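You operate a simulated robot arm through the tools that you are given. There is no shell and no other tool. Be economical: measure what you need, move in short steps, check, and stop when the job is done.

Carry out the task below with a simulated two-armed robot. There is one attempt and no reset: what you move stays moved.

Task
Put the black module in slot A and the white one in slot D, then check the rack.
Fine: switch the rack on after the modules are in.

It is judged by the outcome, as a careful person would: the job done as asked, and still so three seconds after it is handed in. It fails if anything else is knocked over, pushed out of place, dropped, spilled or broken.

Robot
Two 7-joint arms with two-finger parallel grippers on one trunk, hanging from a carriage that runs on a gantry, over the field with the corners [2170, 155], [-130, 155], [-130, -1125], [2170, -1125] (x, y) and turns from -3.595 to 8.412 rad about z. Base frame: it is fixed where the carriage stands at the start and does not move with it; the origin is on the floor, on the carriage's upright axis, x ahead of it, y to its left, z up. Units: mm, rad, N and s.
The left shoulder is at the start at [40, 173, 1542], the right one opposite. Places, roughly: bench lead clip [1400, 0, 900]; black relay [-250, -2750, 250]; blue card (6x10x4 cm) [600, 200, 900]; blue lead plug [0, -2500, 250]; blue sensor [1750, 0, 750]; check button [500, 0, 900]; clamp knob [700, 0, 900]; green relay [0, -2750, 250]; grey relay [1250, 250, 750]; left cover post [-100, -2600, 400]; module rack [400, 0, 900]; orange card (6x10x4 cm) [700, 200, 900]; orange lead plug [1500, 250, 1000]; orange sensor [1750, 0, 750]; rack switch [300, 0, 900]; right cover post [-200, -2600, 400]. Payload 3.43 kg a hand.
Tool frame (each hand has its own): the origin (TCP) lies between the finger pads and is the grasp point; the fingertips stand 30 mm ahead of it; z points along the fingers, y is the line along which they close. The gripper opens to 94 mm. The fingers are 28 mm wide and 10 mm thick; the gripper's body (50 by 96 mm) begins 55 mm behind the TCP.
Orientation is that of the tool frame in the base frame, as a unit quaternion [w, x, y, z]. With the fingers straight down and closing along the base's y, the tool's x points along the base's -x, its y along +y and its z along -z.

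Tools
- The arms move only by the tool servo_tool. It takes "left_rows", "right_rows" or both (then of equal length, played together; a hand with none holds still); each is one flat list of numbers, 7 for each row, row after row: the turn, a rotation vector about the tool's x, y, z in rad, then the shift along the tool's x, y, z in mm, then the gripper command, from -1 (shut) to 1 (fully open), values between in proportion. In form: [ax, ay, az, tx, ty, tz, hand, ax, ay, az, tx, ty, tz, hand, ...]. A call has 1 to 8 rows; each row is the pose to reach, as a shift and turn from the pose commanded when the call began, along the tool's axes at that moment. A row lasts 0.2 s, in which the tool goes at most 50 mm and 0.15 rad; a call with a longer step from one row to the next is refused whole, and so is a gripper value outside its range. A pose out of reach is approached as far as the arm can. The call stops where the force on the tool passes 40 N (or 10 N more than at its start, if that is more) or the arm is blocked; 0.2 s more then pass. Each finger travels about 72 mm/s and halts on what it meets, pressing with about 35 N; the grip force reading is that of the motor and also rises with nothing between the fingers. The clock runs only during rows and for 0.2 s after the last one: add rows that repeat a pose to give the fingers time. The reply holds the time, the measured pose of the TCP, the force on the tool along the base axes, the opening and the grip force, in the units named above and with some noise, with the torque about the TCP (base axes, N m) and any sound that the robot's microphone picked up.
- Cameras (640 x 400 px; columns grow to the right, rows downward): "scene" is now at [219.6, 0.6, 1807.9]; the picture's right is [0.02, -1.00, 0.00], its down [-0.92, -0.02, -0.40] and it looks along [0.40, 0.01, -0.92] (base axes); focal length 266 px, centre (320, 200). "left" rides on the left gripper at [76, -14, -103] in its tool frame; the picture's right is [0.18, 0.98, 0.00], its down [-0.75, 0.14, -0.64] and it looks along [-0.63, 0.12, 0.77] (tool axes); focal length 243 px, centre (320, 200). "right" rides on the right gripper at [76, 14, -103] in its tool frame; the picture's right is [-0.18, 0.98, 0.00], its down [-0.75, -0.14, -0.64] and it looks along [-0.63, -0.12, 0.77] (tool axes); focal length 243 px, centre (320, 200). There is no depth. A picture from a camera that has moved, and an enlarged one, comes with that camera's place and axes in the base frame and with its lens.
- camera(camera): a new picture of that camera. The clock stands still meanwhile.
- raise_lower(by): slides the trunk up (or, below 0, down) by that many mm; the arms and the scene camera ride with it, the base frame stays. It gives what a move gives, with no picture.
- steer(legs): drives the robot by 1 to 6 legs, each [ahead, left, turn to the left] in mm, mm and rad, along the robot's own axes; the way and the turn of a leg run together, so that a leg with both is an arc; at most 1500 mm and 3.142 rad a leg. The arms and the cameras ride along, it lands a little off, and it stops where it bumps. It keeps to its track: a leg is cut to what the track allows. It gives what a move gives.
- turn_head(pan, tilt): turns the head with the scene camera to pan (to the left, within 1.501 rad either way) and tilt (down, from -0.506 to 1.204), counted from straight ahead of the robot. It gives what a move gives.
- zoom(camera, box): a new picture of the part [left, top, right, bottom] of that camera's present view, enlarged. The clock stands still meanwhile.
- finish_job(): hands the job in; it is judged then, once.

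Work in short steps. Places have to be worked out from the pictures, the camera data and where the tool is seen: move nearer, look again, correct. Check each grasp and each placing, and mend what went wrong. You have 120 turns and 108 pictures in all, those below and enlarged ones among them. Open the grippers and draw the arms clear of the work before you hand the job in, unless the task says otherwise; then end with one line.

The tools are called after ">>>" as a command line: name --argument value ..., lists and objects as JSON in quotes. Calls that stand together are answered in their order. servo_tool: Moves the arms, as the interface text tells. Its arguments: {"type":"object","properties":{"left_rows":{"type":"array","items":{"type":"number"}},"right_rows":{"type":"array","items":{"type":"number"}}},"required":[]} The other tools are called the same way: raise_lower (by) slides the trunk up or down; steer (legs) drives the base; turn_head (pan, tilt) turns the head that bears the scene camera; camera (camera) takes a picture; zoom (camera, box) takes an enlarged picture of a part of a camera's view; finish_job () hands the job in.

At the start:

```text
clock: 0.0
left_ee_pos: [496.6, 274.1, 1121.3]
left_tcp_rot: [0.048, 0.0, 0.999, 0.004]
left_contact_force: [95.5, -5.1, -265.0]
left_wrist_torque: [3.09, -14.16, 1.44]
left_finger_gap: 93.9
left_finger_force: 0.1
right_ee_pos: [640.2, -151.9, 1247.0]
right_tcp_rot: [0.046, 0.019, 0.999, 0.01]
right_contact_force: [68.8, 188.2, -257.1]
right_wrist_torque: [-23.32, -17.24, -18.82]
right_finger_gap: 94.0
right_finger_force: 0.1
trunk travel left (down, up): [-695.0, 86.0]
robot x, y, heading: [-0.5, 1.3, 0.003]
head pan, tilt: [0.016, 1.162]
```

scene: 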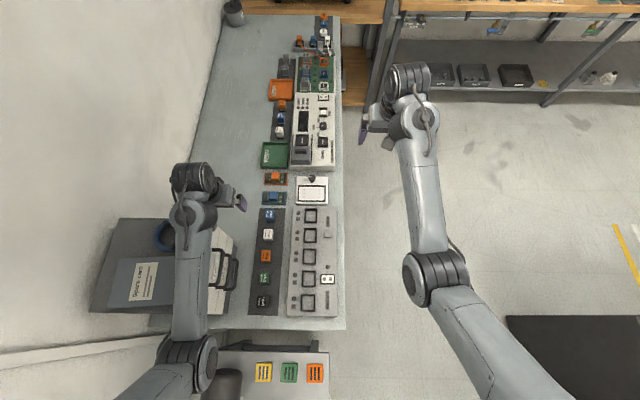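
right: 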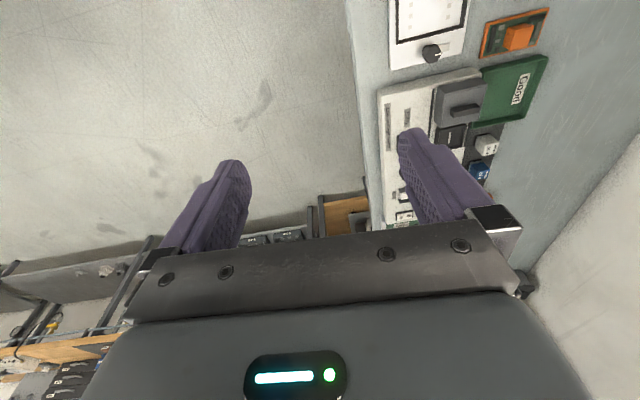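
left: 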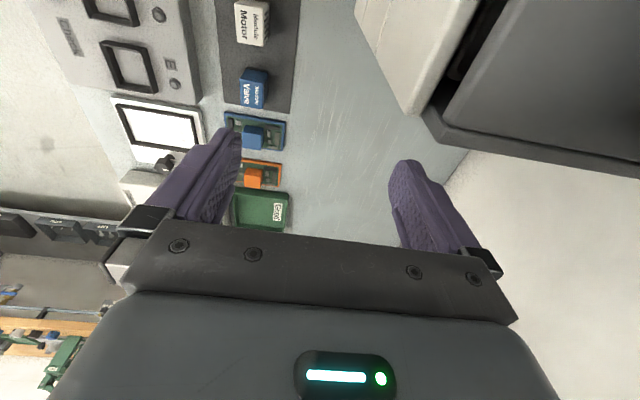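

The rack and the module row appear at the lower centre of the scene picture. I zoom in to read labels.

>>> zoom --camera "scene" --box '[230, 160, 358, 240]'

>>> zoom --camera "scene" --box '[230, 240, 358, 320]'

```text
5.00 times, centred on (294, 200) of scene
camera zoom: at [219.6, 0.6, 1807.9], right [0.02, -1.0, 0.0], down [-0.92, -0.02, -0.4], along [0.4, 0.01, -0.92], focal length 1330 px, centre (450, 200)
```

zoom: 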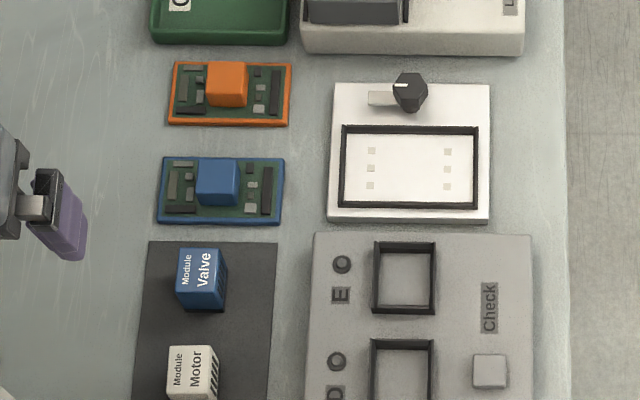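

```text
5.00 times, centred on (294, 280) of scene
camera zoom: at [219.6, 0.6, 1807.9], right [0.02, -1.0, 0.0], down [-0.92, -0.02, -0.4], along [0.4, 0.01, -0.92], focal length 1330 px, centre (450, -200)
```

zoom: 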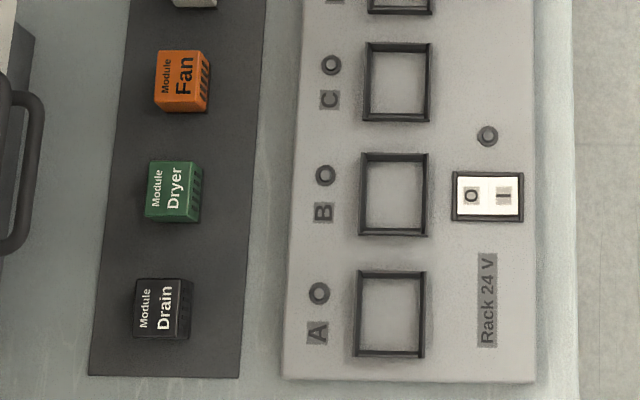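

Slots A–E run along x at y≈40: A is near x≈256 and D near x≈470. The black module (Drain) is at about (256,179) and the white one (Motor) at about (470,182). I test with a small left-hand move backwards to see how the force readings behave.

>>> servo_tool --left_rows '[0, 0, 0, 0, 0, -20, 1, 0, -0.05, 0, 0, 0, -40, 1, 0, -0.096, 0, 0, 0, -40, 1]'

```text
clock: 0.8
left_ee_pos: [497.4, 272.9, 1163.4]
left_tcp_rot: [0.109, -0.001, 0.994, 0.005]
left_contact_force: [92.1, -35.8, -197.7]
left_wrist_torque: [5.81, -12.16, 4.93]
left_finger_gap: 93.7
left_finger_force: 0.2
right_ee_pos: [642.1, -152.6, 1247.1]
right_tcp_rot: [0.051, 0.025, 0.998, 0.013]
right_contact_force: [25.6, 83.7, -101.8]
right_wrist_torque: [-10.38, -7.03, -8.58]
right_finger_gap: 94.0
right_finger_force: 0.1
trunk travel left (down, up): [-695.0, 86.0]
robot x, y, heading: [0.4, 0.4, 0.003]
head pan, tilt: [0.016, 1.162]
```

The tilt sign was the wrong way, so I turn back upright. I also retract the hand toward robot-relative (356,169).

>>> servo_tool --left_rows '[0, 0.1, 0, 30, -20, 0, 1, 0, 0.21, 0, 60, -50, 0, 1, 0, 0.218, 0, 100, -80, 0, 1, 0, 0.218, 0, 135, -100, 0, 1, 0, 0.218, 0, 135, -100, 0, 1]'

>>> steer --legs '[[-100, 10, 0]]'

>>> camera --camera "left"

>>> camera --camera "scene"

```text
clock: 1.1
left_ee_pos: [498.1, 271.8, 1162.7]
left_tcp_rot: [0.114, 0.001, 0.993, 0.006]
left_contact_force: [61.2, -0.7, -85.7]
left_wrist_torque: [0.91, -3.11, 0.64]
left_finger_gap: 94.0
left_finger_force: 0.1
right_ee_pos: [642.7, -151.2, 1247.4]
right_tcp_rot: [0.054, 0.029, 0.998, 0.013]
right_contact_force: [14.9, 28.9, -31.5]
right_wrist_torque: [-3.53, -1.43, -2.98]
right_finger_gap: 94.2
right_finger_force: 0.1
trunk travel left (down, up): [-695.0, 86.0]
robot x, y, heading: [-5.3, 0.1, -0.003]
head pan, tilt: [0.016, 1.162]
stopped in row 1 (left hand): the force on the tool passed its limit at 261 N (the readings are from after the stop); the commanded pose is now the measured one
```

```text
clock: 1.9
left_ee_pos: [486.3, 273.3, 1164.2]
left_tcp_rot: [0.118, 0.001, 0.993, 0.005]
left_contact_force: [11.9, -0.9, -16.8]
left_wrist_torque: [0.16, -0.64, 0.11]
left_finger_gap: 93.9
left_finger_force: 0.0
right_ee_pos: [631.7, -148.5, 1249.0]
right_tcp_rot: [0.054, 0.029, 0.998, 0.013]
right_contact_force: [2.0, 7.8, -8.9]
right_wrist_torque: [-0.95, -0.45, -0.82]
right_finger_gap: 94.2
right_finger_force: 0.1
trunk travel left (down, up): [-695.0, 86.0]
robot x, y, heading: [-12.4, 1.2, -0.001]
head pan, tilt: [0.016, 1.162]
stopped in leg 1: the force on the tool passed its limit at 58 N (the readings are from after the stop); the commanded pose is now the measured one
```

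```text
102 pictures are left
camera left: at [388.8, 257.8, 1247.4], right [-0.18, 0.98, -0.03], down [0.58, 0.13, 0.8], along [0.79, 0.12, -0.6], focal length 243 px, centre (320, 200)
```

left: 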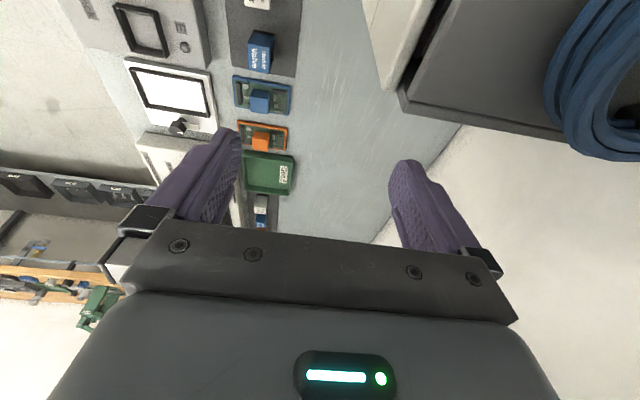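

```text
101 pictures are left
camera scene: at [207.0, 1.8, 1807.9], right [0.02, -1.0, 0.0], down [-0.92, -0.02, -0.4], along [0.4, 0.01, -0.92], focal length 266 px, centre (320, 200)
```

scene: 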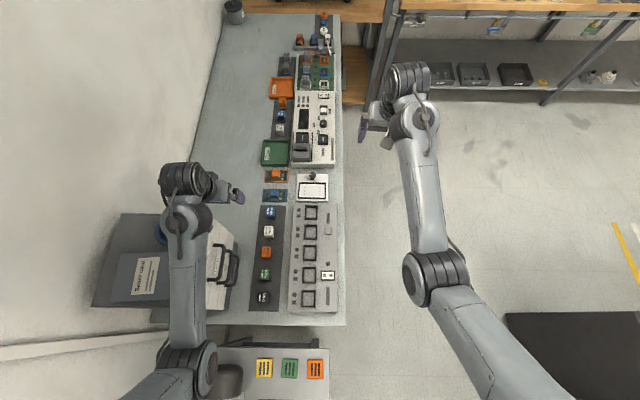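

The initial force readings were just transients and are now dying out. I retry making the hand upright and retracting it.

>>> servo_tool --left_rows '[0, 0.1, 0, 20, -15, 0, 1, 0, 0.2, 0, 50, -35, 0, 1, 0, 0.235, 0, 80, -60, 0, 1, 0, 0.235, 0, 110, -85, 0, 1, 0, 0.235, 0, 135, -105, 0, 1, 0, 0.235, 0, 135, -105, 0, 1]'

>>> steer --legs '[[-90, 10, 0]]'

```text
clock: 2.1
left_ee_pos: [486.1, 271.7, 1164.4]
left_tcp_rot: [0.118, 0.002, 0.993, 0.007]
left_contact_force: [10.5, -1.4, -15.9]
left_wrist_torque: [0.22, -0.56, 0.15]
left_finger_gap: 93.7
left_finger_force: 0.1
right_ee_pos: [630.9, -149.4, 1249.2]
right_tcp_rot: [0.056, 0.03, 0.998, 0.014]
right_contact_force: [1.7, 4.8, -5.1]
right_wrist_torque: [-0.49, -0.29, -0.47]
right_finger_gap: 94.1
right_finger_force: 0.0
trunk travel left (down, up): [-695.0, 86.0]
robot x, y, heading: [-11.4, 3.5, -0.001]
head pan, tilt: [0.016, 1.162]
stopped in row 1 (left hand): the force on the tool passed its limit at 87 N (the readings are from after the stop); the commanded pose is now the measured one
```

```text
clock: 3.0
left_ee_pos: [454.1, 273.7, 1166.6]
left_tcp_rot: [0.129, 0.013, 0.992, 0.008]
left_contact_force: [6.3, 1.2, -0.2]
left_wrist_torque: [0.09, -0.12, -0.29]
left_finger_gap: 93.8
left_finger_force: 0.0
right_ee_pos: [591.6, -145.6, 1247.9]
right_tcp_rot: [0.057, 0.032, 0.998, 0.015]
right_contact_force: [0.8, 1.9, -2.6]
right_wrist_torque: [-0.2, -0.12, -0.2]
right_finger_gap: 94.0
right_finger_force: 0.1
trunk travel left (down, up): [-695.0, 86.0]
robot x, y, heading: [-52.3, 6.5, -0.002]
head pan, tilt: [0.016, 1.162]
stopped in leg 1: the force on the tool passed its limit at 130 N (the readings are from after the stop); the commanded pose is now the measured one
```

Something may be touching the left arm, so I look around before moving further.

>>> camera --camera "scene"

>>> zoom --camera "scene" --box '[80, 150, 272, 270]'

>>> camera --camera "left"

```text
100 pictures are left
camera scene: at [167.3, 6.1, 1808.2], right [0.01, -1.0, 0.0], down [-0.92, -0.01, -0.4], along [0.4, 0.01, -0.92], focal length 266 px, centre (320, 200)
```

scene: 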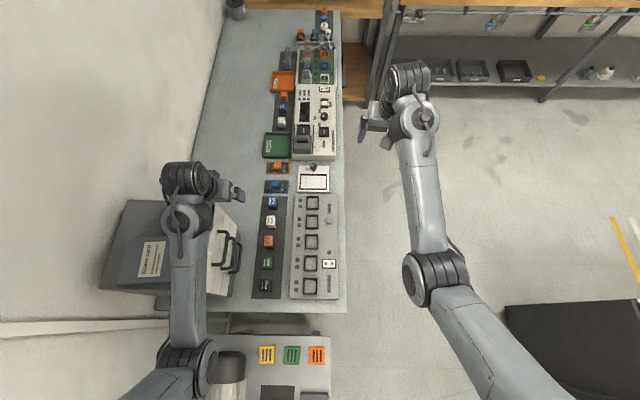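

```text
3.33 times, centred on (176, 210) of scene
camera zoom: at [167.3, 6.1, 1808.2], right [0.01, -1.0, 0.0], down [-0.92, -0.01, -0.4], along [0.4, 0.01, -0.92], focal length 887 px, centre (800, 167)
```

zoom: 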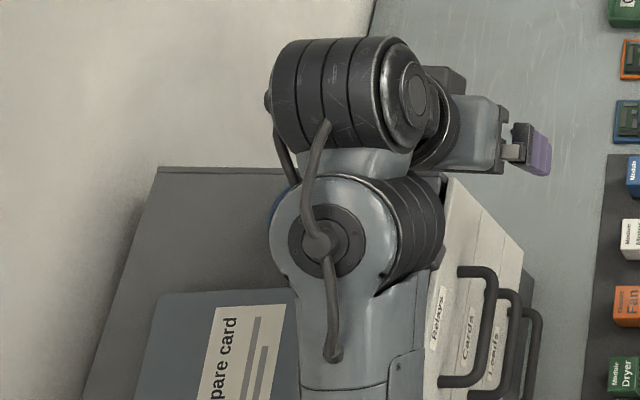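

```text
98 pictures are left
camera left: at [353.7, 261.3, 1246.5], right [-0.15, 0.99, -0.03], down [0.57, 0.11, 0.82], along [0.81, 0.11, -0.58], focal length 243 px, centre (320, 200)
```

left: 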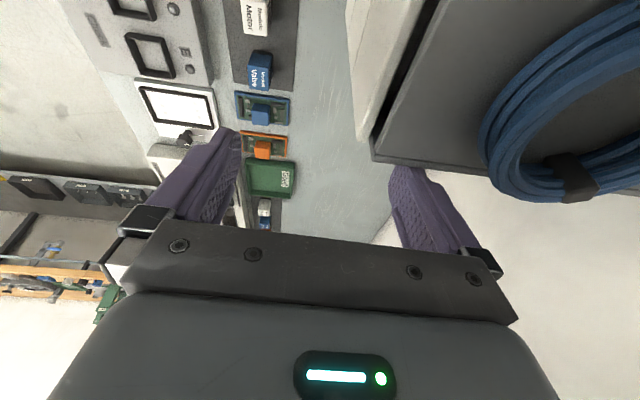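

A tall three-drawer cabinet stands at the left, with a cable coil on top, and the left forearm is low over it. I raise the trunk to clear it.

>>> raise_lower --by 84

>>> camera --camera "left"

>>> camera --camera "scene"

```text
clock: 4.2
left_ee_pos: [453.3, 275.2, 1248.2]
left_tcp_rot: [0.127, 0.011, 0.992, 0.008]
left_contact_force: [0.3, -1.1, -0.2]
left_wrist_torque: [-0.02, 0.0, -0.01]
left_finger_gap: 94.0
left_finger_force: 0.0
right_ee_pos: [589.6, -146.1, 1331.2]
right_tcp_rot: [0.055, 0.031, 0.998, 0.014]
right_contact_force: [1.1, 3.3, -2.8]
right_wrist_torque: [-0.4, -0.22, -0.34]
right_finger_gap: 94.0
right_finger_force: 0.1
trunk travel left (down, up): [-779.0, 2.0]
robot x, y, heading: [-53.8, 3.9, -0.003]
head pan, tilt: [0.016, 1.162]
```

```text
97 pictures are left
camera left: at [352.2, 261.2, 1329.7], right [-0.15, 0.99, -0.03], down [0.57, 0.11, 0.81], along [0.81, 0.11, -0.58], focal length 243 px, centre (320, 200)
```

left: 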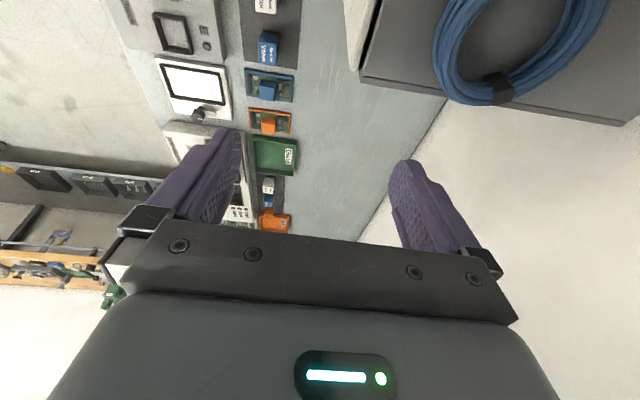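

```text
96 pictures are left
camera scene: at [166.8, 6.1, 1891.8], right [0.01, -1.0, 0.0], down [-0.92, -0.01, -0.4], along [0.4, 0.01, -0.92], focal length 266 px, centre (320, 200)
```

scene: 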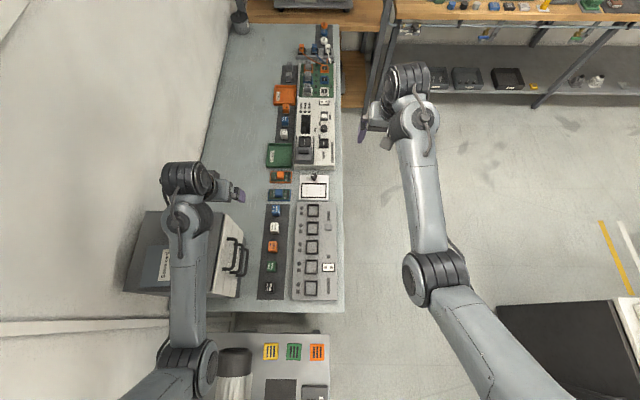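

The arm is free, and the cabinet and coil look in place. It will be better to work facing the bench from the aisle (heading +90°), so I first drive right, away from the cabinet, with the trunk high.

>>> steer --legs '[[0, -380, 0]]'

>>> servo_tool --left_rows '[0, 0.1, 0, 10, -10, 0, 1, 0, 0.2, 0, 40, -30, 0, 1, 0, 0.255, 0, 80, -40, 0, 1, 0, 0.255, 0, 120, -50, 0, 1, 0, 0.255, 0, 150, -60, 0, 1, 0, 0.255, 0, 170, -60, 0, 1, 0, 0.255, 0, 170, -60, 0, 1]' --right_rows '[0, 0.05, 0, 20, 0, 0, 1, 0, 0.1, 0, 60, 0, 0, 1, 0, 0.1, 0, 100, 0, 0, 1, 0, 0.1, 0, 140, 0, 0, 1, 0, 0.1, 0, 180, 0, 0, 1, 0, 0.1, 0, 220, 0, 0, 1, 0, 0.1, 0, 220, 0, 0, 1]'

>>> camera --camera "scene"

```text
clock: 6.6
left_ee_pos: [454.5, -103.7, 1249.6]
left_tcp_rot: [0.128, 0.025, 0.991, 0.007]
left_contact_force: [-0.2, 0.0, -0.6]
left_wrist_torque: [0.0, -0.04, -0.02]
left_finger_gap: 94.2
left_finger_force: 0.2
right_ee_pos: [580.6, -526.0, 1331.8]
right_tcp_rot: [0.055, 0.042, 0.997, 0.013]
right_contact_force: [1.0, 2.7, -4.3]
right_wrist_torque: [-0.41, -0.28, -0.36]
right_finger_gap: 94.1
right_finger_force: 0.0
trunk travel left (down, up): [-779.0, 2.0]
robot x, y, heading: [-57.0, -360.8, -0.029]
head pan, tilt: [0.016, 1.162]
```

```text
clock: 6.9
left_ee_pos: [451.2, -105.7, 1247.0]
left_tcp_rot: [0.117, 0.025, 0.993, 0.007]
left_contact_force: [7.3, -0.5, -10.3]
left_wrist_torque: [0.17, -0.35, 0.14]
left_finger_gap: 94.0
left_finger_force: 0.0
right_ee_pos: [579.0, -524.8, 1331.7]
right_tcp_rot: [0.055, 0.045, 0.997, 0.015]
right_contact_force: [3.5, 11.5, -9.8]
right_wrist_torque: [-1.51, -0.51, -1.26]
right_finger_gap: 94.0
right_finger_force: 0.0
trunk travel left (down, up): [-779.0, 2.0]
robot x, y, heading: [-56.0, -360.5, -0.027]
head pan, tilt: [0.016, 1.162]
stopped in row 1 (right hand): the force on the tool passed its limit at 76 N (the readings are from after the stop); the commanded pose is now the measured one
```

```text
95 pictures are left
camera scene: at [161.8, -364.4, 1891.9], right [-0.01, -1.0, 0.0], down [-0.92, 0.01, -0.4], along [0.4, 0.0, -0.92], focal length 266 px, centre (320, 200)
```

scene: 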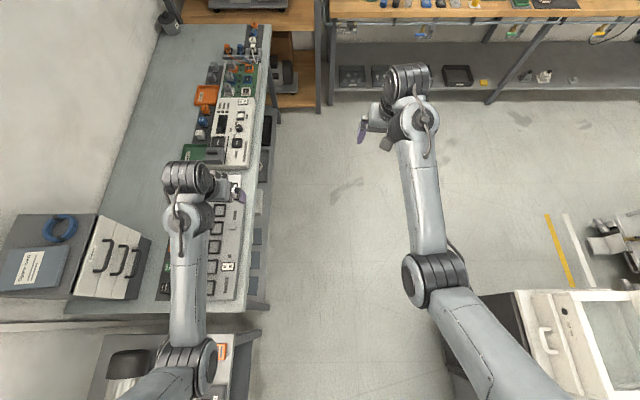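

Even the right hand in free air tripped on a quick start, so the start of a row must be gentle. I try small steps.

>>> servo_tool --right_rows '[0, 0, 0, 4, 0, -4, 1, 0, 0, 0, 10, 0, -10, 1, 0, 0, 0, 20, 0, -15, 1, 0, 0, 0, 32, 0, -15, 1, 0, 0, 0, 45, 0, -15, 1, 0, 0, 0, 55, 0, -15, 1, 0, 0, 0, 60, 0, -15, 1]'

>>> servo_tool --left_rows '[0, 0, 0, 4, 0, -4, 1, 0, 0, 0, 10, 0, -10, 1, 0, 0, 0, 20, 0, -15, 1, 0, 0, 0, 32, 0, -15, 1, 0, 0, 0, 45, 0, -15, 1, 0, 0, 0, 55, 0, -15, 1, 0, 0, 0, 60, 0, -15, 1]'

```text
clock: 7.2
left_ee_pos: [454.0, -105.6, 1248.1]
left_tcp_rot: [0.117, 0.024, 0.993, 0.008]
left_contact_force: [5.4, 0.6, -6.0]
left_wrist_torque: [0.04, -0.21, 0.03]
left_finger_gap: 93.8
left_finger_force: 0.1
right_ee_pos: [578.3, -524.5, 1333.4]
right_tcp_rot: [0.057, 0.046, 0.997, 0.015]
right_contact_force: [5.3, 12.0, -10.8]
right_wrist_torque: [-1.4, -0.58, -1.21]
right_finger_gap: 94.2
right_finger_force: 0.0
trunk travel left (down, up): [-779.0, 2.0]
robot x, y, heading: [-52.9, -358.9, -0.032]
head pan, tilt: [0.016, 1.162]
stopped in row 1 (right hand): the force on the tool passed its limit at 53 N (the readings are from after the stop); the commanded pose is now the measured one
```

```text
clock: 7.6
left_ee_pos: [450.1, -105.9, 1251.5]
left_tcp_rot: [0.121, 0.025, 0.992, 0.007]
left_contact_force: [11.3, 0.3, -14.7]
left_wrist_torque: [0.14, -0.56, 0.06]
left_finger_gap: 93.8
left_finger_force: 0.1
right_ee_pos: [578.0, -524.7, 1331.8]
right_tcp_rot: [0.059, 0.046, 0.997, 0.016]
right_contact_force: [1.9, 5.8, -6.0]
right_wrist_torque: [-0.85, -0.37, -0.73]
right_finger_gap: 93.8
right_finger_force: 0.0
trunk travel left (down, up): [-779.0, 2.0]
robot x, y, heading: [-58.7, -357.2, -0.026]
head pan, tilt: [0.016, 1.162]
stopped in row 2 (left hand): the force on the tool passed its limit at 51 N (the readings are from after the stop); the commanded pose is now the measured one
```

Retracting seems resisted, perhaps by a joint limit. I test other directions, taking both hands straight down.

>>> servo_tool --left_rows '[0, 0, 0, 0, 0, 5, 1, 0, 0, 0, 0, 0, 15, 1, 0, 0, 0, 0, 0, 30, 1, 0, 0, 0, 0, 0, 50, 1]'

>>> servo_tool --right_rows '[0, 0, 0, 0, 0, 5, 1, 0, 0, 0, 0, 0, 15, 1, 0, 0, 0, 0, 0, 30, 1, 0, 0, 0, 0, 0, 50, 1]'

```text
clock: 8.6
left_ee_pos: [461.2, -103.7, 1203.0]
left_tcp_rot: [0.12, 0.025, 0.992, 0.007]
left_contact_force: [0.1, -1.0, -0.3]
left_wrist_torque: [-0.02, 0.02, -0.03]
left_finger_gap: 94.0
left_finger_force: 0.0
right_ee_pos: [578.8, -524.9, 1334.3]
right_tcp_rot: [0.058, 0.046, 0.997, 0.015]
right_contact_force: [2.7, 10.7, -12.2]
right_wrist_torque: [-1.36, -0.76, -1.18]
right_finger_gap: 93.8
right_finger_force: 0.0
trunk travel left (down, up): [-779.0, 2.0]
robot x, y, heading: [-58.9, -361.9, -0.027]
head pan, tilt: [0.016, 1.162]
```

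```text
clock: 9.6
left_ee_pos: [460.6, -103.5, 1203.6]
left_tcp_rot: [0.12, 0.025, 0.992, 0.007]
left_contact_force: [0.5, -0.3, 0.0]
left_wrist_torque: [0.01, -0.01, -0.01]
left_finger_gap: 93.7
left_finger_force: 0.0
right_ee_pos: [583.7, -522.2, 1283.2]
right_tcp_rot: [0.058, 0.046, 0.997, 0.015]
right_contact_force: [-0.2, -0.7, 0.2]
right_wrist_torque: [-0.01, -0.02, 0.01]
right_finger_gap: 94.2
right_finger_force: 0.1
trunk travel left (down, up): [-779.0, 2.0]
robot x, y, heading: [-59.2, -359.5, -0.027]
head pan, tilt: [0.016, 1.162]
```

Moving down freed both hands, so a joint limit lies upward. Now I retract and straighten while going down.

>>> servo_tool --left_rows '[0, 0.03, 0, 5, 0, 10, 1, 0, 0.1, 0, 20, 0, 20, 1, 0, 0.17, 0, 45, 0, 30, 1, 0, 0.24, 0, 70, 0, 40, 1, 0, 0.24, 0, 100, 0, 45, 1, 0, 0.24, 0, 130, 0, 50, 1, 0, 0.24, 0, 130, 0, 50, 1]'

>>> servo_tool --right_rows '[0, 0.03, 0, 5, 0, 10, 1, 0, 0.07, 0, 20, 0, 20, 1, 0, 0.115, 0, 45, 0, 30, 1, 0, 0.115, 0, 70, 0, 40, 1, 0, 0.115, 0, 100, 0, 50, 1, 0, 0.115, 0, 140, 0, 60, 1, 0, 0.115, 0, 180, 0, 70, 1, 0, 0.115, 0, 200, 0, 80, 1]'

```text
clock: 11.2
left_ee_pos: [345.0, -96.1, 1121.1]
left_tcp_rot: [0.0, 0.024, 1.0, 0.01]
left_contact_force: [-0.8, 0.1, -0.2]
left_wrist_torque: [-0.03, 0.0, -0.02]
left_finger_gap: 94.2
left_finger_force: 0.1
right_ee_pos: [584.6, -523.5, 1281.7]
right_tcp_rot: [0.058, 0.046, 0.997, 0.015]
right_contact_force: [-0.5, 0.1, -0.8]
right_wrist_torque: [0.0, -0.02, -0.01]
right_finger_gap: 93.8
right_finger_force: 0.0
trunk travel left (down, up): [-779.0, 2.0]
robot x, y, heading: [-57.9, -360.1, -0.029]
head pan, tilt: [0.016, 1.162]
```

```text
clock: 13.0
left_ee_pos: [345.8, -96.0, 1119.8]
left_tcp_rot: [0.0, 0.024, 1.0, 0.01]
left_contact_force: [0.6, 0.0, -0.3]
left_wrist_torque: [0.03, 0.01, 0.0]
left_finger_gap: 94.0
left_finger_force: 0.0
right_ee_pos: [393.7, -502.7, 1180.5]
right_tcp_rot: [0.001, 0.045, 0.999, 0.019]
right_contact_force: [0.0, 0.2, 0.1]
right_wrist_torque: [-0.01, 0.03, 0.0]
right_finger_gap: 94.0
right_finger_force: 0.1
trunk travel left (down, up): [-779.0, 2.0]
robot x, y, heading: [-56.4, -361.3, -0.029]
head pan, tilt: [0.016, 1.162]
```

Both hands are free and upright now. I drive ahead along the aisle to x≈350, then turn to face the bench.

>>> steer --legs '[[410, 0, 0], [0, 0, 1.6]]'

>>> camera --camera "scene"

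```text
clock: 19.5
left_ee_pos: [77.9, 25.7, 1120.4]
left_tcp_rot: [-0.007, -0.703, 0.711, 0.007]
left_contact_force: [-0.7, -0.6, -0.3]
left_wrist_torque: [-0.01, 0.02, 0.02]
left_finger_gap: 93.9
left_finger_force: 0.2
right_ee_pos: [482.3, 88.4, 1181.2]
right_tcp_rot: [-0.013, -0.686, 0.727, 0.014]
right_contact_force: [0.3, 0.1, 0.4]
right_wrist_torque: [0.01, 0.0, 0.0]
right_finger_gap: 93.9
right_finger_force: 0.0
trunk travel left (down, up): [-779.0, 2.0]
robot x, y, heading: [354.0, -366.4, 1.578]
head pan, tilt: [0.016, 1.162]
```

```text
94 pictures are left
camera scene: at [352.8, -151.2, 1891.9], right [1.0, 0.03, 0.0], down [0.02, -0.92, -0.4], along [-0.01, 0.4, -0.92], focal length 266 px, centre (320, 200)
```

scene: 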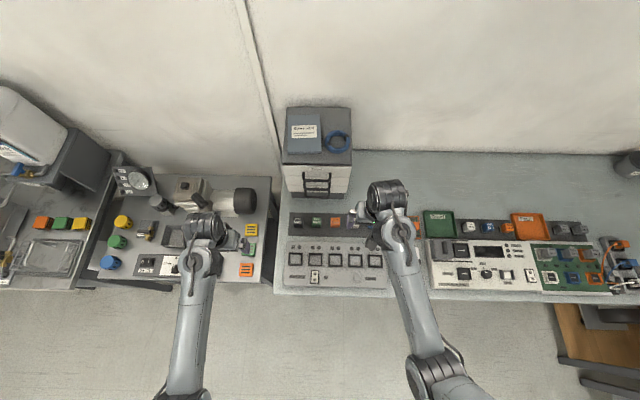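

The bench is now in front of me. I zoom in on the rack and modules.

>>> zoom --camera "scene" --box '[280, 195, 408, 275]'

>>> zoom --camera "scene" --box '[272, 235, 352, 285]'

```text
5.00 times, centred on (344, 235) of scene
camera zoom: at [352.8, -151.2, 1891.9], right [1.0, 0.03, 0.0], down [0.02, -0.92, -0.4], along [-0.01, 0.4, -0.92], focal length 1330 px, centre (200, 25)
```

zoom: 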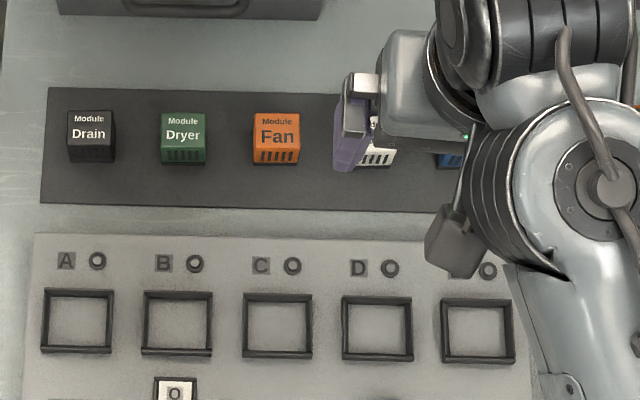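

```text
8.00 times, centred on (312, 260) of scene
camera zoom: at [352.8, -151.2, 1891.9], right [1.0, 0.03, 0.0], down [0.02, -0.92, -0.4], along [-0.01, 0.4, -0.92], focal length 2128 px, centre (384, -280)
```

zoom: 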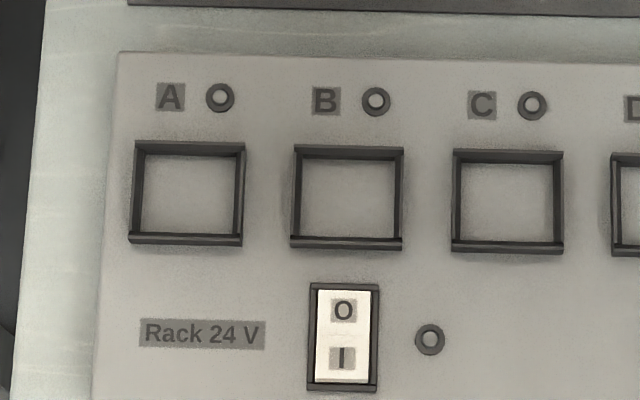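

Modules are about 35 mm cubes and the slots about 43 mm inside. The cabinet stands at y>280, x 238–437, so the left hand's wrist bulge (to the −x side) stays clear of it. I tuck the right hand back toward the robot and move the left hand inward.

>>> servo_tool --right_rows '[0, 0, 0, 20, 0, 0, 1, 0, 0, 0, 60, 0, 0, 1, 0, 0, 0, 100, 0, 0, 1, 0, 0, 0, 140, 0, 0, 1, 0, 0, 0, 180, 0, 0, 1, 0, 0, 0, 200, 0, 0, 1, 0, 0, 0, 200, 0, 0, 1]' --left_rows '[0, 0, 0, 0, -10, 0, 1, 0, 0, 0, 0, -30, 0, 1, 0, 0, 0, 0, -60, 0, 1, 0, 0, 0, 0, -90, 0, 1, 0, 0, 0, 0, -120, 0, 1, 0, 0, 0, 0, -120, 0, 1, 0, 0, 0, 0, -120, 0, 1]'

```text
clock: 21.1
left_ee_pos: [198.5, 23.6, 1117.9]
left_tcp_rot: [-0.008, -0.702, 0.712, 0.007]
left_contact_force: [0.0, 0.9, 0.1]
left_wrist_torque: [0.03, 0.0, -0.01]
left_finger_gap: 94.0
left_finger_force: 0.0
right_ee_pos: [471.8, -113.1, 1180.6]
right_tcp_rot: [-0.013, -0.687, 0.726, 0.013]
right_contact_force: [-0.7, 0.0, -0.1]
right_wrist_torque: [-0.01, -0.01, -0.02]
right_finger_gap: 94.0
right_finger_force: 0.1
trunk travel left (down, up): [-779.0, 2.0]
robot x, y, heading: [354.3, -368.4, 1.582]
head pan, tilt: [0.016, 1.162]
```

Now I drive so the left hand comes over the black module area, still high.

>>> steer --legs '[[80, -60, -0.01]]'

>>> camera --camera "left"

>>> camera --camera "scene"

```text
clock: 22.2
left_ee_pos: [260.7, 105.8, 1117.9]
left_tcp_rot: [-0.008, -0.698, 0.716, 0.008]
left_contact_force: [-0.1, -0.5, -0.2]
left_wrist_torque: [0.02, -0.01, 0.0]
left_finger_gap: 94.2
left_finger_force: 0.1
right_ee_pos: [533.2, -34.5, 1179.9]
right_tcp_rot: [-0.013, -0.682, 0.731, 0.014]
right_contact_force: [0.2, 0.8, 0.0]
right_wrist_torque: [0.03, -0.02, -0.03]
right_finger_gap: 94.1
right_finger_force: 0.1
trunk travel left (down, up): [-779.0, 2.0]
robot x, y, heading: [416.6, -289.1, 1.571]
head pan, tilt: [0.016, 1.162]
```

```text
91 pictures are left
camera left: at [274.5, 29.3, 1221.4], right [-0.99, -0.16, 0.02], down [-0.11, 0.76, 0.64], along [-0.12, 0.63, -0.76], focal length 243 px, centre (320, 200)
```

left: 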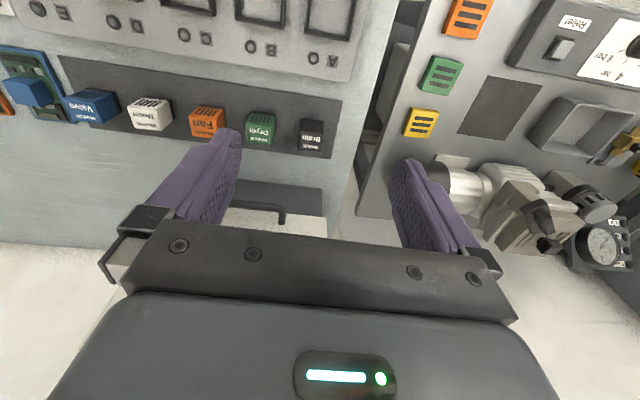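

```text
90 pictures are left
camera scene: at [413.9, -71.4, 1891.9], right [1.0, 0.01, 0.0], down [0.01, -0.92, -0.4], along [-0.01, 0.4, -0.92], focal length 266 px, centre (320, 200)
```

scene: 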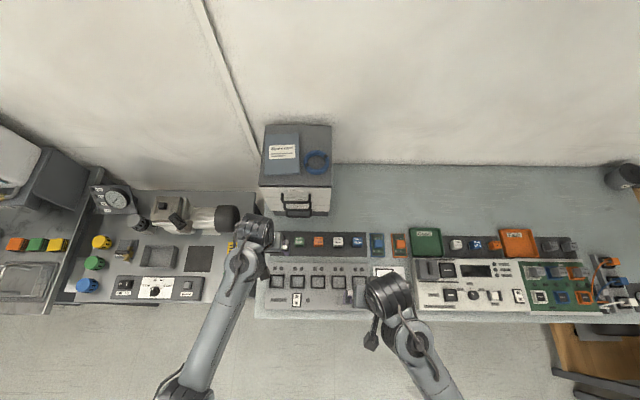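

I zoom with the left camera for a precise view of the black module and slot A.

>>> zoom --camera "left" --box '[240, 0, 400, 100]'

>>> zoom --camera "left" --box '[240, 80, 400, 180]'

>>> zoom --camera "scene" --box '[260, 225, 340, 275]'

```text
4.00 times, centred on (320, 50) of left
camera zoom: at [274.5, 29.3, 1221.4], right [-0.99, -0.16, 0.02], down [-0.11, 0.76, 0.64], along [-0.12, 0.63, -0.76], focal length 970 px, centre (320, 800)
```

zoom: 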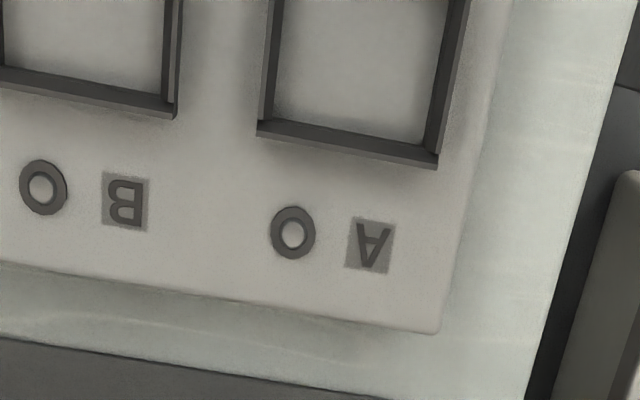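

```text
4.00 times, centred on (320, 130) of left
camera zoom: at [274.5, 29.3, 1221.4], right [-0.99, -0.16, 0.02], down [-0.11, 0.76, 0.64], along [-0.12, 0.63, -0.76], focal length 970 px, centre (320, 480)
```

zoom: 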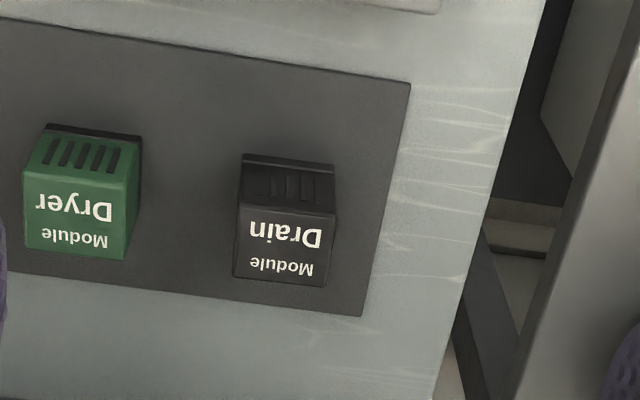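

```text
8.00 times, centred on (300, 250) of scene
camera zoom: at [413.9, -71.4, 1891.9], right [1.0, 0.01, 0.0], down [0.01, -0.92, -0.4], along [-0.01, 0.4, -0.92], focal length 2128 px, centre (480, -200)
```

zoom: 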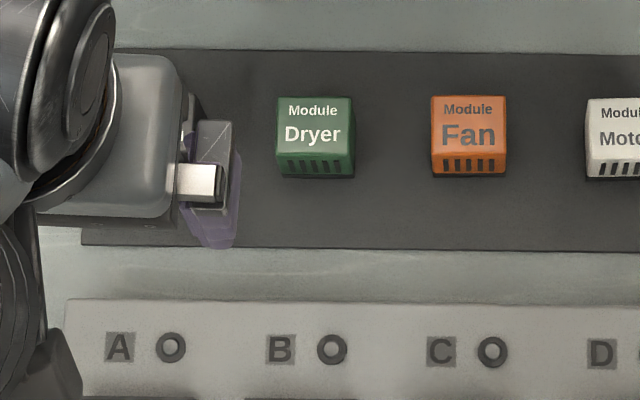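

The black module's top centre agrees in both views: about (257,170), top z≈935. I straighten the hand, move over the module with the fingers at about 60 mm, then lower the trunk 100 mm.

>>> servo_tool --left_rows '[0.01, 0, -0.01, -10, 1, 0, 0.8, 0.0226, 0, -0.026, -30, 3, 0, 0.5, 0.0226, 0, -0.026, -50, 5.4, 0, 0.28, 0.0226, 0, -0.026, -64, 5.4, 0, 0.28, 0.0226, 0, -0.026, -64, 5.4, 0, 0.28]'

>>> raise_lower --by -100

>>> camera --camera "left"

>>> camera --camera "scene"

```text
clock: 23.4
left_ee_pos: [256.3, 170.9, 1116.2]
left_tcp_rot: [-0.001, 0.708, -0.706, 0.0]
left_contact_force: [0.5, -0.2, 0.0]
left_wrist_torque: [0.02, 0.03, 0.02]
left_finger_gap: 60.3
left_finger_force: 0.1
right_ee_pos: [532.5, -34.5, 1180.3]
right_tcp_rot: [-0.013, -0.683, 0.73, 0.013]
right_contact_force: [-0.6, 0.4, 0.3]
right_wrist_torque: [-0.01, 0.01, 0.0]
right_finger_gap: 93.9
right_finger_force: 0.1
trunk travel left (down, up): [-779.0, 2.0]
robot x, y, heading: [410.1, -290.9, 1.564]
head pan, tilt: [0.016, 1.162]
```

```text
clock: 24.8
left_ee_pos: [256.4, 170.0, 1016.8]
left_tcp_rot: [-0.001, 0.707, -0.707, 0.0]
left_contact_force: [-0.9, 1.1, -0.1]
left_wrist_torque: [0.02, 0.0, 0.0]
left_finger_gap: 60.2
left_finger_force: 0.1
right_ee_pos: [534.2, -33.6, 1080.8]
right_tcp_rot: [-0.012, -0.682, 0.731, 0.015]
right_contact_force: [0.1, 0.3, -0.1]
right_wrist_torque: [0.0, 0.01, 0.02]
right_finger_gap: 94.0
right_finger_force: 0.1
trunk travel left (down, up): [-679.0, 102.0]
robot x, y, heading: [411.6, -289.9, 1.567]
head pan, tilt: [0.016, 1.162]
```

```text
86 pictures are left
camera left: at [269.8, 94.9, 1120.5], right [-0.98, -0.19, 0.0], down [-0.14, 0.75, 0.64], along [-0.12, 0.63, -0.77], focal length 243 px, centre (320, 200)
```

left: 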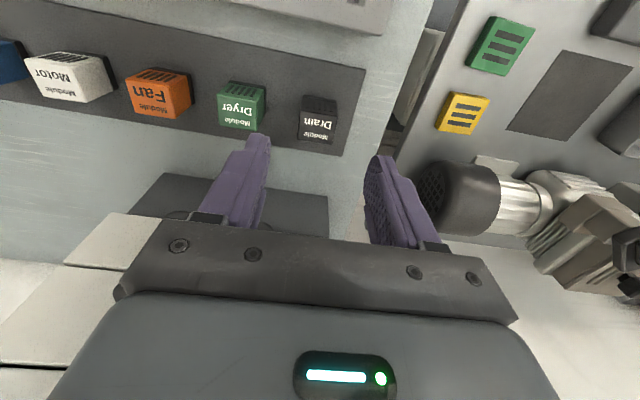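

```text
85 pictures are left
camera scene: at [413.9, -71.4, 1792.0], right [1.0, 0.01, 0.0], down [0.01, -0.92, -0.4], along [-0.01, 0.4, -0.92], focal length 266 px, centre (320, 200)
```

scene: 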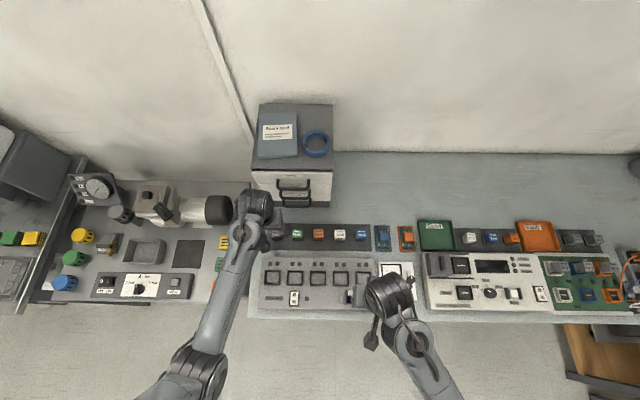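

I zoom to check the alignment over the black module.

>>> zoom --camera "left" --box '[240, 70, 400, 170]'

>>> zoom --camera "scene" --box '[200, 150, 360, 250]'

```text
4.00 times, centred on (320, 120) of left
camera zoom: at [269.8, 94.9, 1120.5], right [-0.98, -0.19, 0.0], down [-0.14, 0.75, 0.64], along [-0.12, 0.63, -0.77], focal length 970 px, centre (320, 520)
```

zoom: 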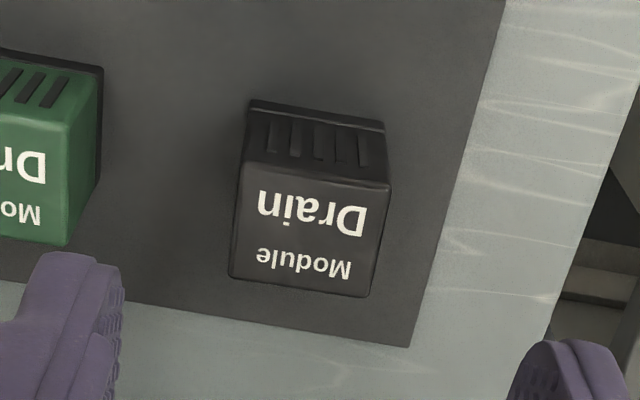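

```text
4.00 times, centred on (280, 200) of scene
camera zoom: at [413.9, -71.4, 1792.0], right [1.0, 0.01, 0.0], down [0.01, -0.92, -0.4], along [-0.01, 0.4, -0.92], focal length 1064 px, centre (480, 200)
```

zoom: 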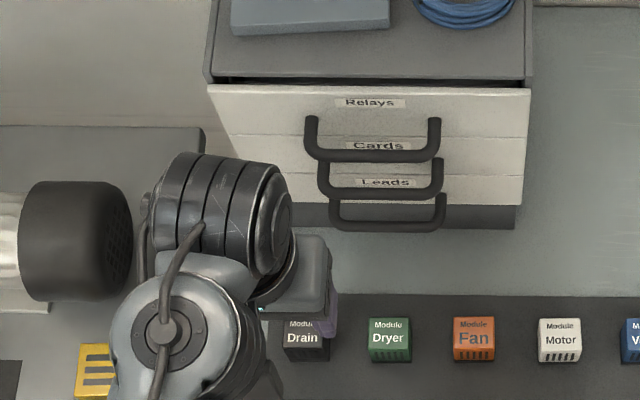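

The module top centre is at about (257.5,174), so I correct slightly and descend 60 mm.

>>> servo_tool --left_rows '[0, 0, 0, -3.5, -1, 5, 0.28, 0, 0, 0, -3.5, -1, 20, 0.28, 0, 0, 0, -3.5, -1, 40, 0.28, 0, 0, 0, -3.5, -1, 55, 0.28, 0, 0, 0, -3.5, -1, 60, 0.28, 0, 0, 0, -3.5, -1, 60, 0.28]'

>>> camera --camera "left"

```text
clock: 26.2
left_ee_pos: [259.5, 173.3, 956.4]
left_tcp_rot: [-0.001, 0.708, -0.706, 0.001]
left_contact_force: [0.3, 0.8, 0.1]
left_wrist_torque: [0.04, -0.01, 0.03]
left_finger_gap: 60.1
left_finger_force: 0.0
right_ee_pos: [533.2, -34.3, 1079.9]
right_tcp_rot: [-0.012, -0.682, 0.731, 0.013]
right_contact_force: [-0.2, 1.1, -0.2]
right_wrist_torque: [0.0, 0.0, 0.01]
right_finger_gap: 94.1
right_finger_force: 0.0
trunk travel left (down, up): [-679.0, 102.0]
robot x, y, heading: [410.4, -291.8, 1.567]
head pan, tilt: [0.016, 1.162]
```

```text
82 pictures are left
camera left: at [272.2, 98.8, 1060.1], right [-0.98, -0.19, 0.0], down [-0.14, 0.75, 0.64], along [-0.12, 0.63, -0.77], focal length 243 px, centre (320, 200)
```

left: 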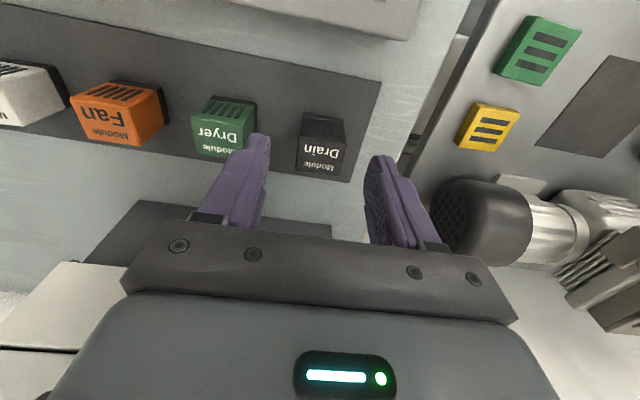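

The module top is centred at about fingertip level. I descend 13 mm more and close.

>>> servo_tool --left_rows '[0, 0, 0, 0, 0, 5, 0.28, 0, 0, 0, 0, 0, 13, 0.28, 0, 0, 0, 0, 0, 13, 0.0, 0, 0, 0, 0, 0, 13, -0.3, 0, 0, 0, 0, 0, 13, -0.5, 0, 0, 0, 0, 0, 13, -0.5, 0, 0, 0, 0, 0, 13, -0.5]'

>>> camera --camera "left"

```text
clock: 27.8
left_ee_pos: [256.4, 174.4, 942.1]
left_tcp_rot: [0.0, 0.708, -0.706, 0.001]
left_contact_force: [0.8, 0.1, 1.1]
left_wrist_torque: [-0.03, 0.02, 0.02]
left_finger_gap: 23.3
left_finger_force: 0.1
right_ee_pos: [534.3, -35.1, 1079.7]
right_tcp_rot: [-0.012, -0.683, 0.73, 0.013]
right_contact_force: [-0.3, 0.3, -0.2]
right_wrist_torque: [-0.03, 0.01, 0.04]
right_finger_gap: 94.3
right_finger_force: 0.2
trunk travel left (down, up): [-679.0, 102.0]
robot x, y, heading: [409.4, -291.2, 1.568]
head pan, tilt: [0.016, 1.162]
```

```text
81 pictures are left
camera left: at [271.1, 98.8, 1047.1], right [-0.98, -0.19, 0.0], down [-0.14, 0.75, 0.64], along [-0.12, 0.63, -0.77], focal length 243 px, centre (320, 200)
```

left: 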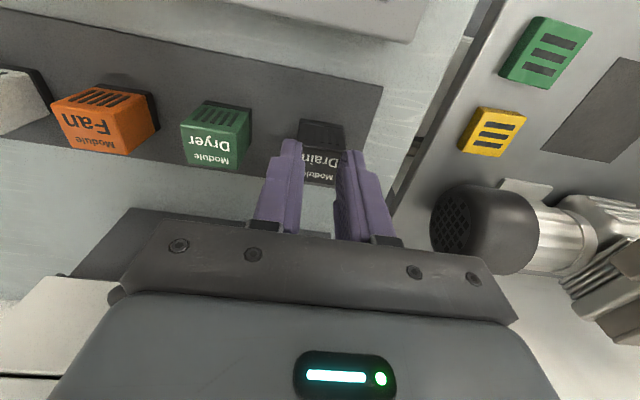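

The fingers closed above the module with no grip, so its top is lower than I thought. I reopen and measure again.

>>> servo_tool --left_rows '[0, 0, 0, 0, 0, 0, 0.0, 0, 0, 0, 0, 0, 0, 0.28, 0, 0, 0, 0, 0, 0, 0.28]'

>>> zoom --camera "left" --box '[240, 90, 400, 190]'

```text
clock: 28.6
left_ee_pos: [256.5, 174.5, 943.6]
left_tcp_rot: [0.0, 0.707, -0.707, 0.0]
left_contact_force: [-0.9, -0.1, -0.3]
left_wrist_torque: [0.01, -0.04, 0.04]
left_finger_gap: 60.0
left_finger_force: 0.1
right_ee_pos: [531.6, -34.5, 1079.9]
right_tcp_rot: [-0.013, -0.683, 0.73, 0.013]
right_contact_force: [-0.7, 0.0, -0.6]
right_wrist_torque: [-0.03, -0.03, 0.01]
right_finger_gap: 94.0
right_finger_force: 0.1
trunk travel left (down, up): [-679.0, 102.0]
robot x, y, heading: [409.8, -292.8, 1.568]
head pan, tilt: [0.016, 1.162]
```

```text
4.00 times, centred on (320, 140) of left
camera zoom: at [271.0, 98.8, 1047.1], right [-0.98, -0.19, 0.0], down [-0.14, 0.75, 0.64], along [-0.12, 0.63, -0.77], focal length 970 px, centre (320, 440)
```

zoom: 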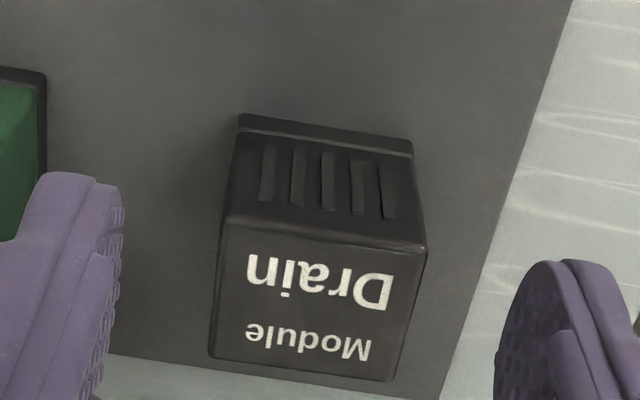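

Triangulating from two heights puts the module top at (254.7,190.6,896) with a 36 mm edge. I move 16 mm forward, then go down 34 mm, and look before closing.

>>> servo_tool --left_rows '[0, 0, 0, -6, 1, 0, 0.28, 0, 0, 0, -16, 1.7, 0, 0.28, 0, 0, 0, -16, 1.7, 5, 0.28, 0, 0, 0, -16, 1.7, 15, 0.28, 0, 0, 0, -16, 1.7, 25, 0.28, 0, 0, 0, -16, 1.7, 33, 0.28, 0, 0, 0, -16, 1.7, 33, 0.28]'

>>> camera --camera "left"

```text
clock: 30.2
left_ee_pos: [255.6, 189.3, 910.2]
left_tcp_rot: [0.0, 0.707, -0.707, 0.001]
left_contact_force: [0.0, -0.8, -0.3]
left_wrist_torque: [-0.03, 0.0, 0.0]
left_finger_gap: 60.4
left_finger_force: 0.1
right_ee_pos: [533.6, -33.8, 1080.0]
right_tcp_rot: [-0.013, -0.683, 0.73, 0.014]
right_contact_force: [0.3, -0.1, -0.1]
right_wrist_torque: [-0.01, 0.05, 0.02]
right_finger_gap: 94.1
right_finger_force: 0.1
trunk travel left (down, up): [-679.0, 102.0]
robot x, y, heading: [413.1, -288.1, 1.567]
head pan, tilt: [0.016, 1.162]
```

```text
79 pictures are left
camera left: at [269.2, 114.2, 1014.4], right [-0.98, -0.19, 0.0], down [-0.14, 0.75, 0.64], along [-0.12, 0.63, -0.77], focal length 243 px, centre (320, 200)
```

left: 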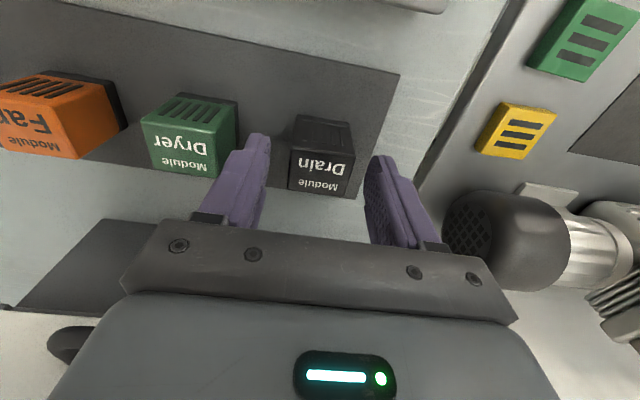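

The module top is centred between the fingers at the right depth. Closing.

>>> servo_tool --left_rows '[0, 0, 0, 0, 0, 0, 0.05, 0, 0, 0, 0, 0, 0, -0.2, 0, 0, 0, 0, 0, 0, -0.5, 0, 0, 0, 0, 0, 0, -0.5, 0, 0, 0, 0, 0, 0, -0.5]'

>>> camera --camera "left"

```text
clock: 31.4
left_ee_pos: [255.6, 189.3, 909.9]
left_tcp_rot: [0.001, -0.707, 0.708, 0.0]
left_contact_force: [0.3, -1.1, 2.5]
left_wrist_torque: [-0.09, -0.07, -0.02]
left_finger_gap: 34.9
left_finger_force: 35.2
right_ee_pos: [532.8, -33.3, 1079.9]
right_tcp_rot: [-0.013, -0.683, 0.73, 0.014]
right_contact_force: [0.3, 0.7, 0.5]
right_wrist_torque: [0.01, 0.03, 0.03]
right_finger_gap: 94.1
right_finger_force: 0.0
trunk travel left (down, up): [-679.0, 102.0]
robot x, y, heading: [414.8, -290.2, 1.569]
head pan, tilt: [0.016, 1.162]
```

```text
78 pictures are left
camera left: at [269.3, 114.2, 1014.6], right [-0.98, -0.19, 0.0], down [-0.14, 0.75, 0.64], along [-0.12, 0.63, -0.77], focal length 243 px, centre (320, 200)
```

left: 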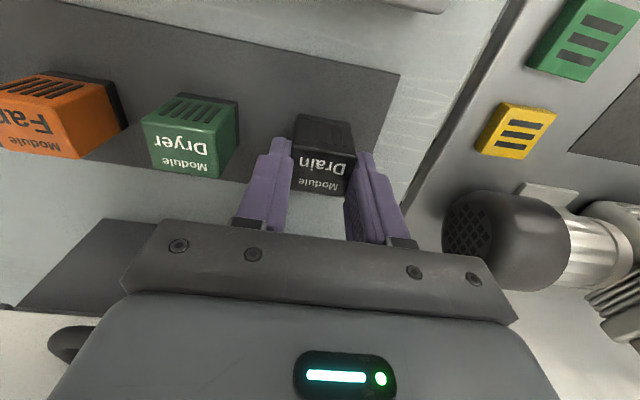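

The module is gripped (35 mm, 35 N). I lift it and carry it back toward slot A.

>>> servo_tool --left_rows '[0, 0, 0, 0, 0, -10, -0.5, 0, 0, 0, 0, 0, -30, -0.5, 0, 0, 0, 0, 0, -60, -0.5, 0, 0, 0, 20, 0, -70, -0.5, 0, 0, 0, 50, 0, -70, -0.5, 0, 0, 0, 80, 0, -70, -0.5, 0, 0, 0, 90, 0, -70, -0.5, 0, 0, 0, 90, 0, -70, -0.5]'

>>> camera --camera "left"

>>> zoom --camera "scene" --box '[230, 220, 390, 320]'

```text
clock: 33.2
left_ee_pos: [253.5, 100.4, 978.1]
left_tcp_rot: [0.0, 0.708, -0.706, 0.001]
left_contact_force: [0.4, -0.4, 0.0]
left_wrist_torque: [0.01, -0.01, -0.02]
left_finger_gap: 23.4
left_finger_force: 0.0
right_ee_pos: [533.1, -35.0, 1079.6]
right_tcp_rot: [-0.012, -0.683, 0.731, 0.013]
right_contact_force: [-0.4, 0.2, 0.3]
right_wrist_torque: [-0.01, 0.0, -0.01]
right_finger_gap: 93.8
right_finger_force: 0.1
trunk travel left (down, up): [-679.0, 102.0]
robot x, y, heading: [413.6, -285.3, 1.564]
head pan, tilt: [0.016, 1.162]
```

```text
77 pictures are left
camera left: at [268.2, 24.3, 1083.2], right [-0.98, -0.19, 0.0], down [-0.14, 0.75, 0.64], along [-0.12, 0.63, -0.77], focal length 243 px, centre (320, 200)
```

left: 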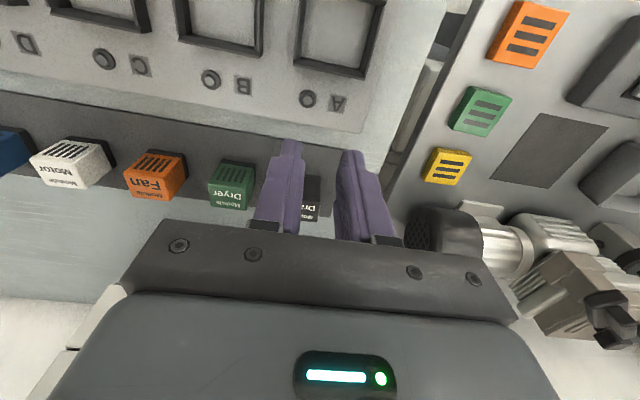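

```text
4.00 times, centred on (310, 270) of scene
camera zoom: at [413.9, -71.4, 1791.9], right [1.0, 0.01, 0.0], down [0.01, -0.92, -0.4], along [-0.01, 0.4, -0.92], focal length 1064 px, centre (360, -80)
```

zoom: 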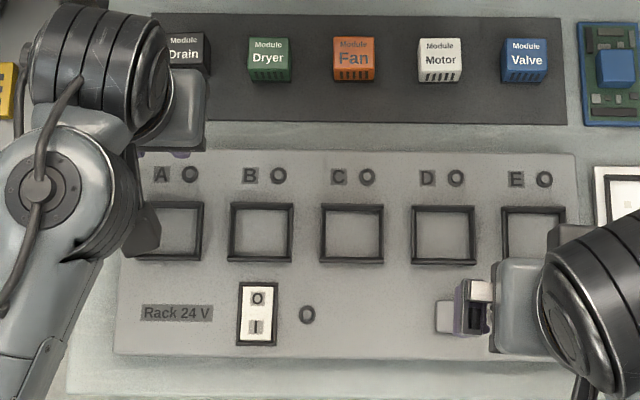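

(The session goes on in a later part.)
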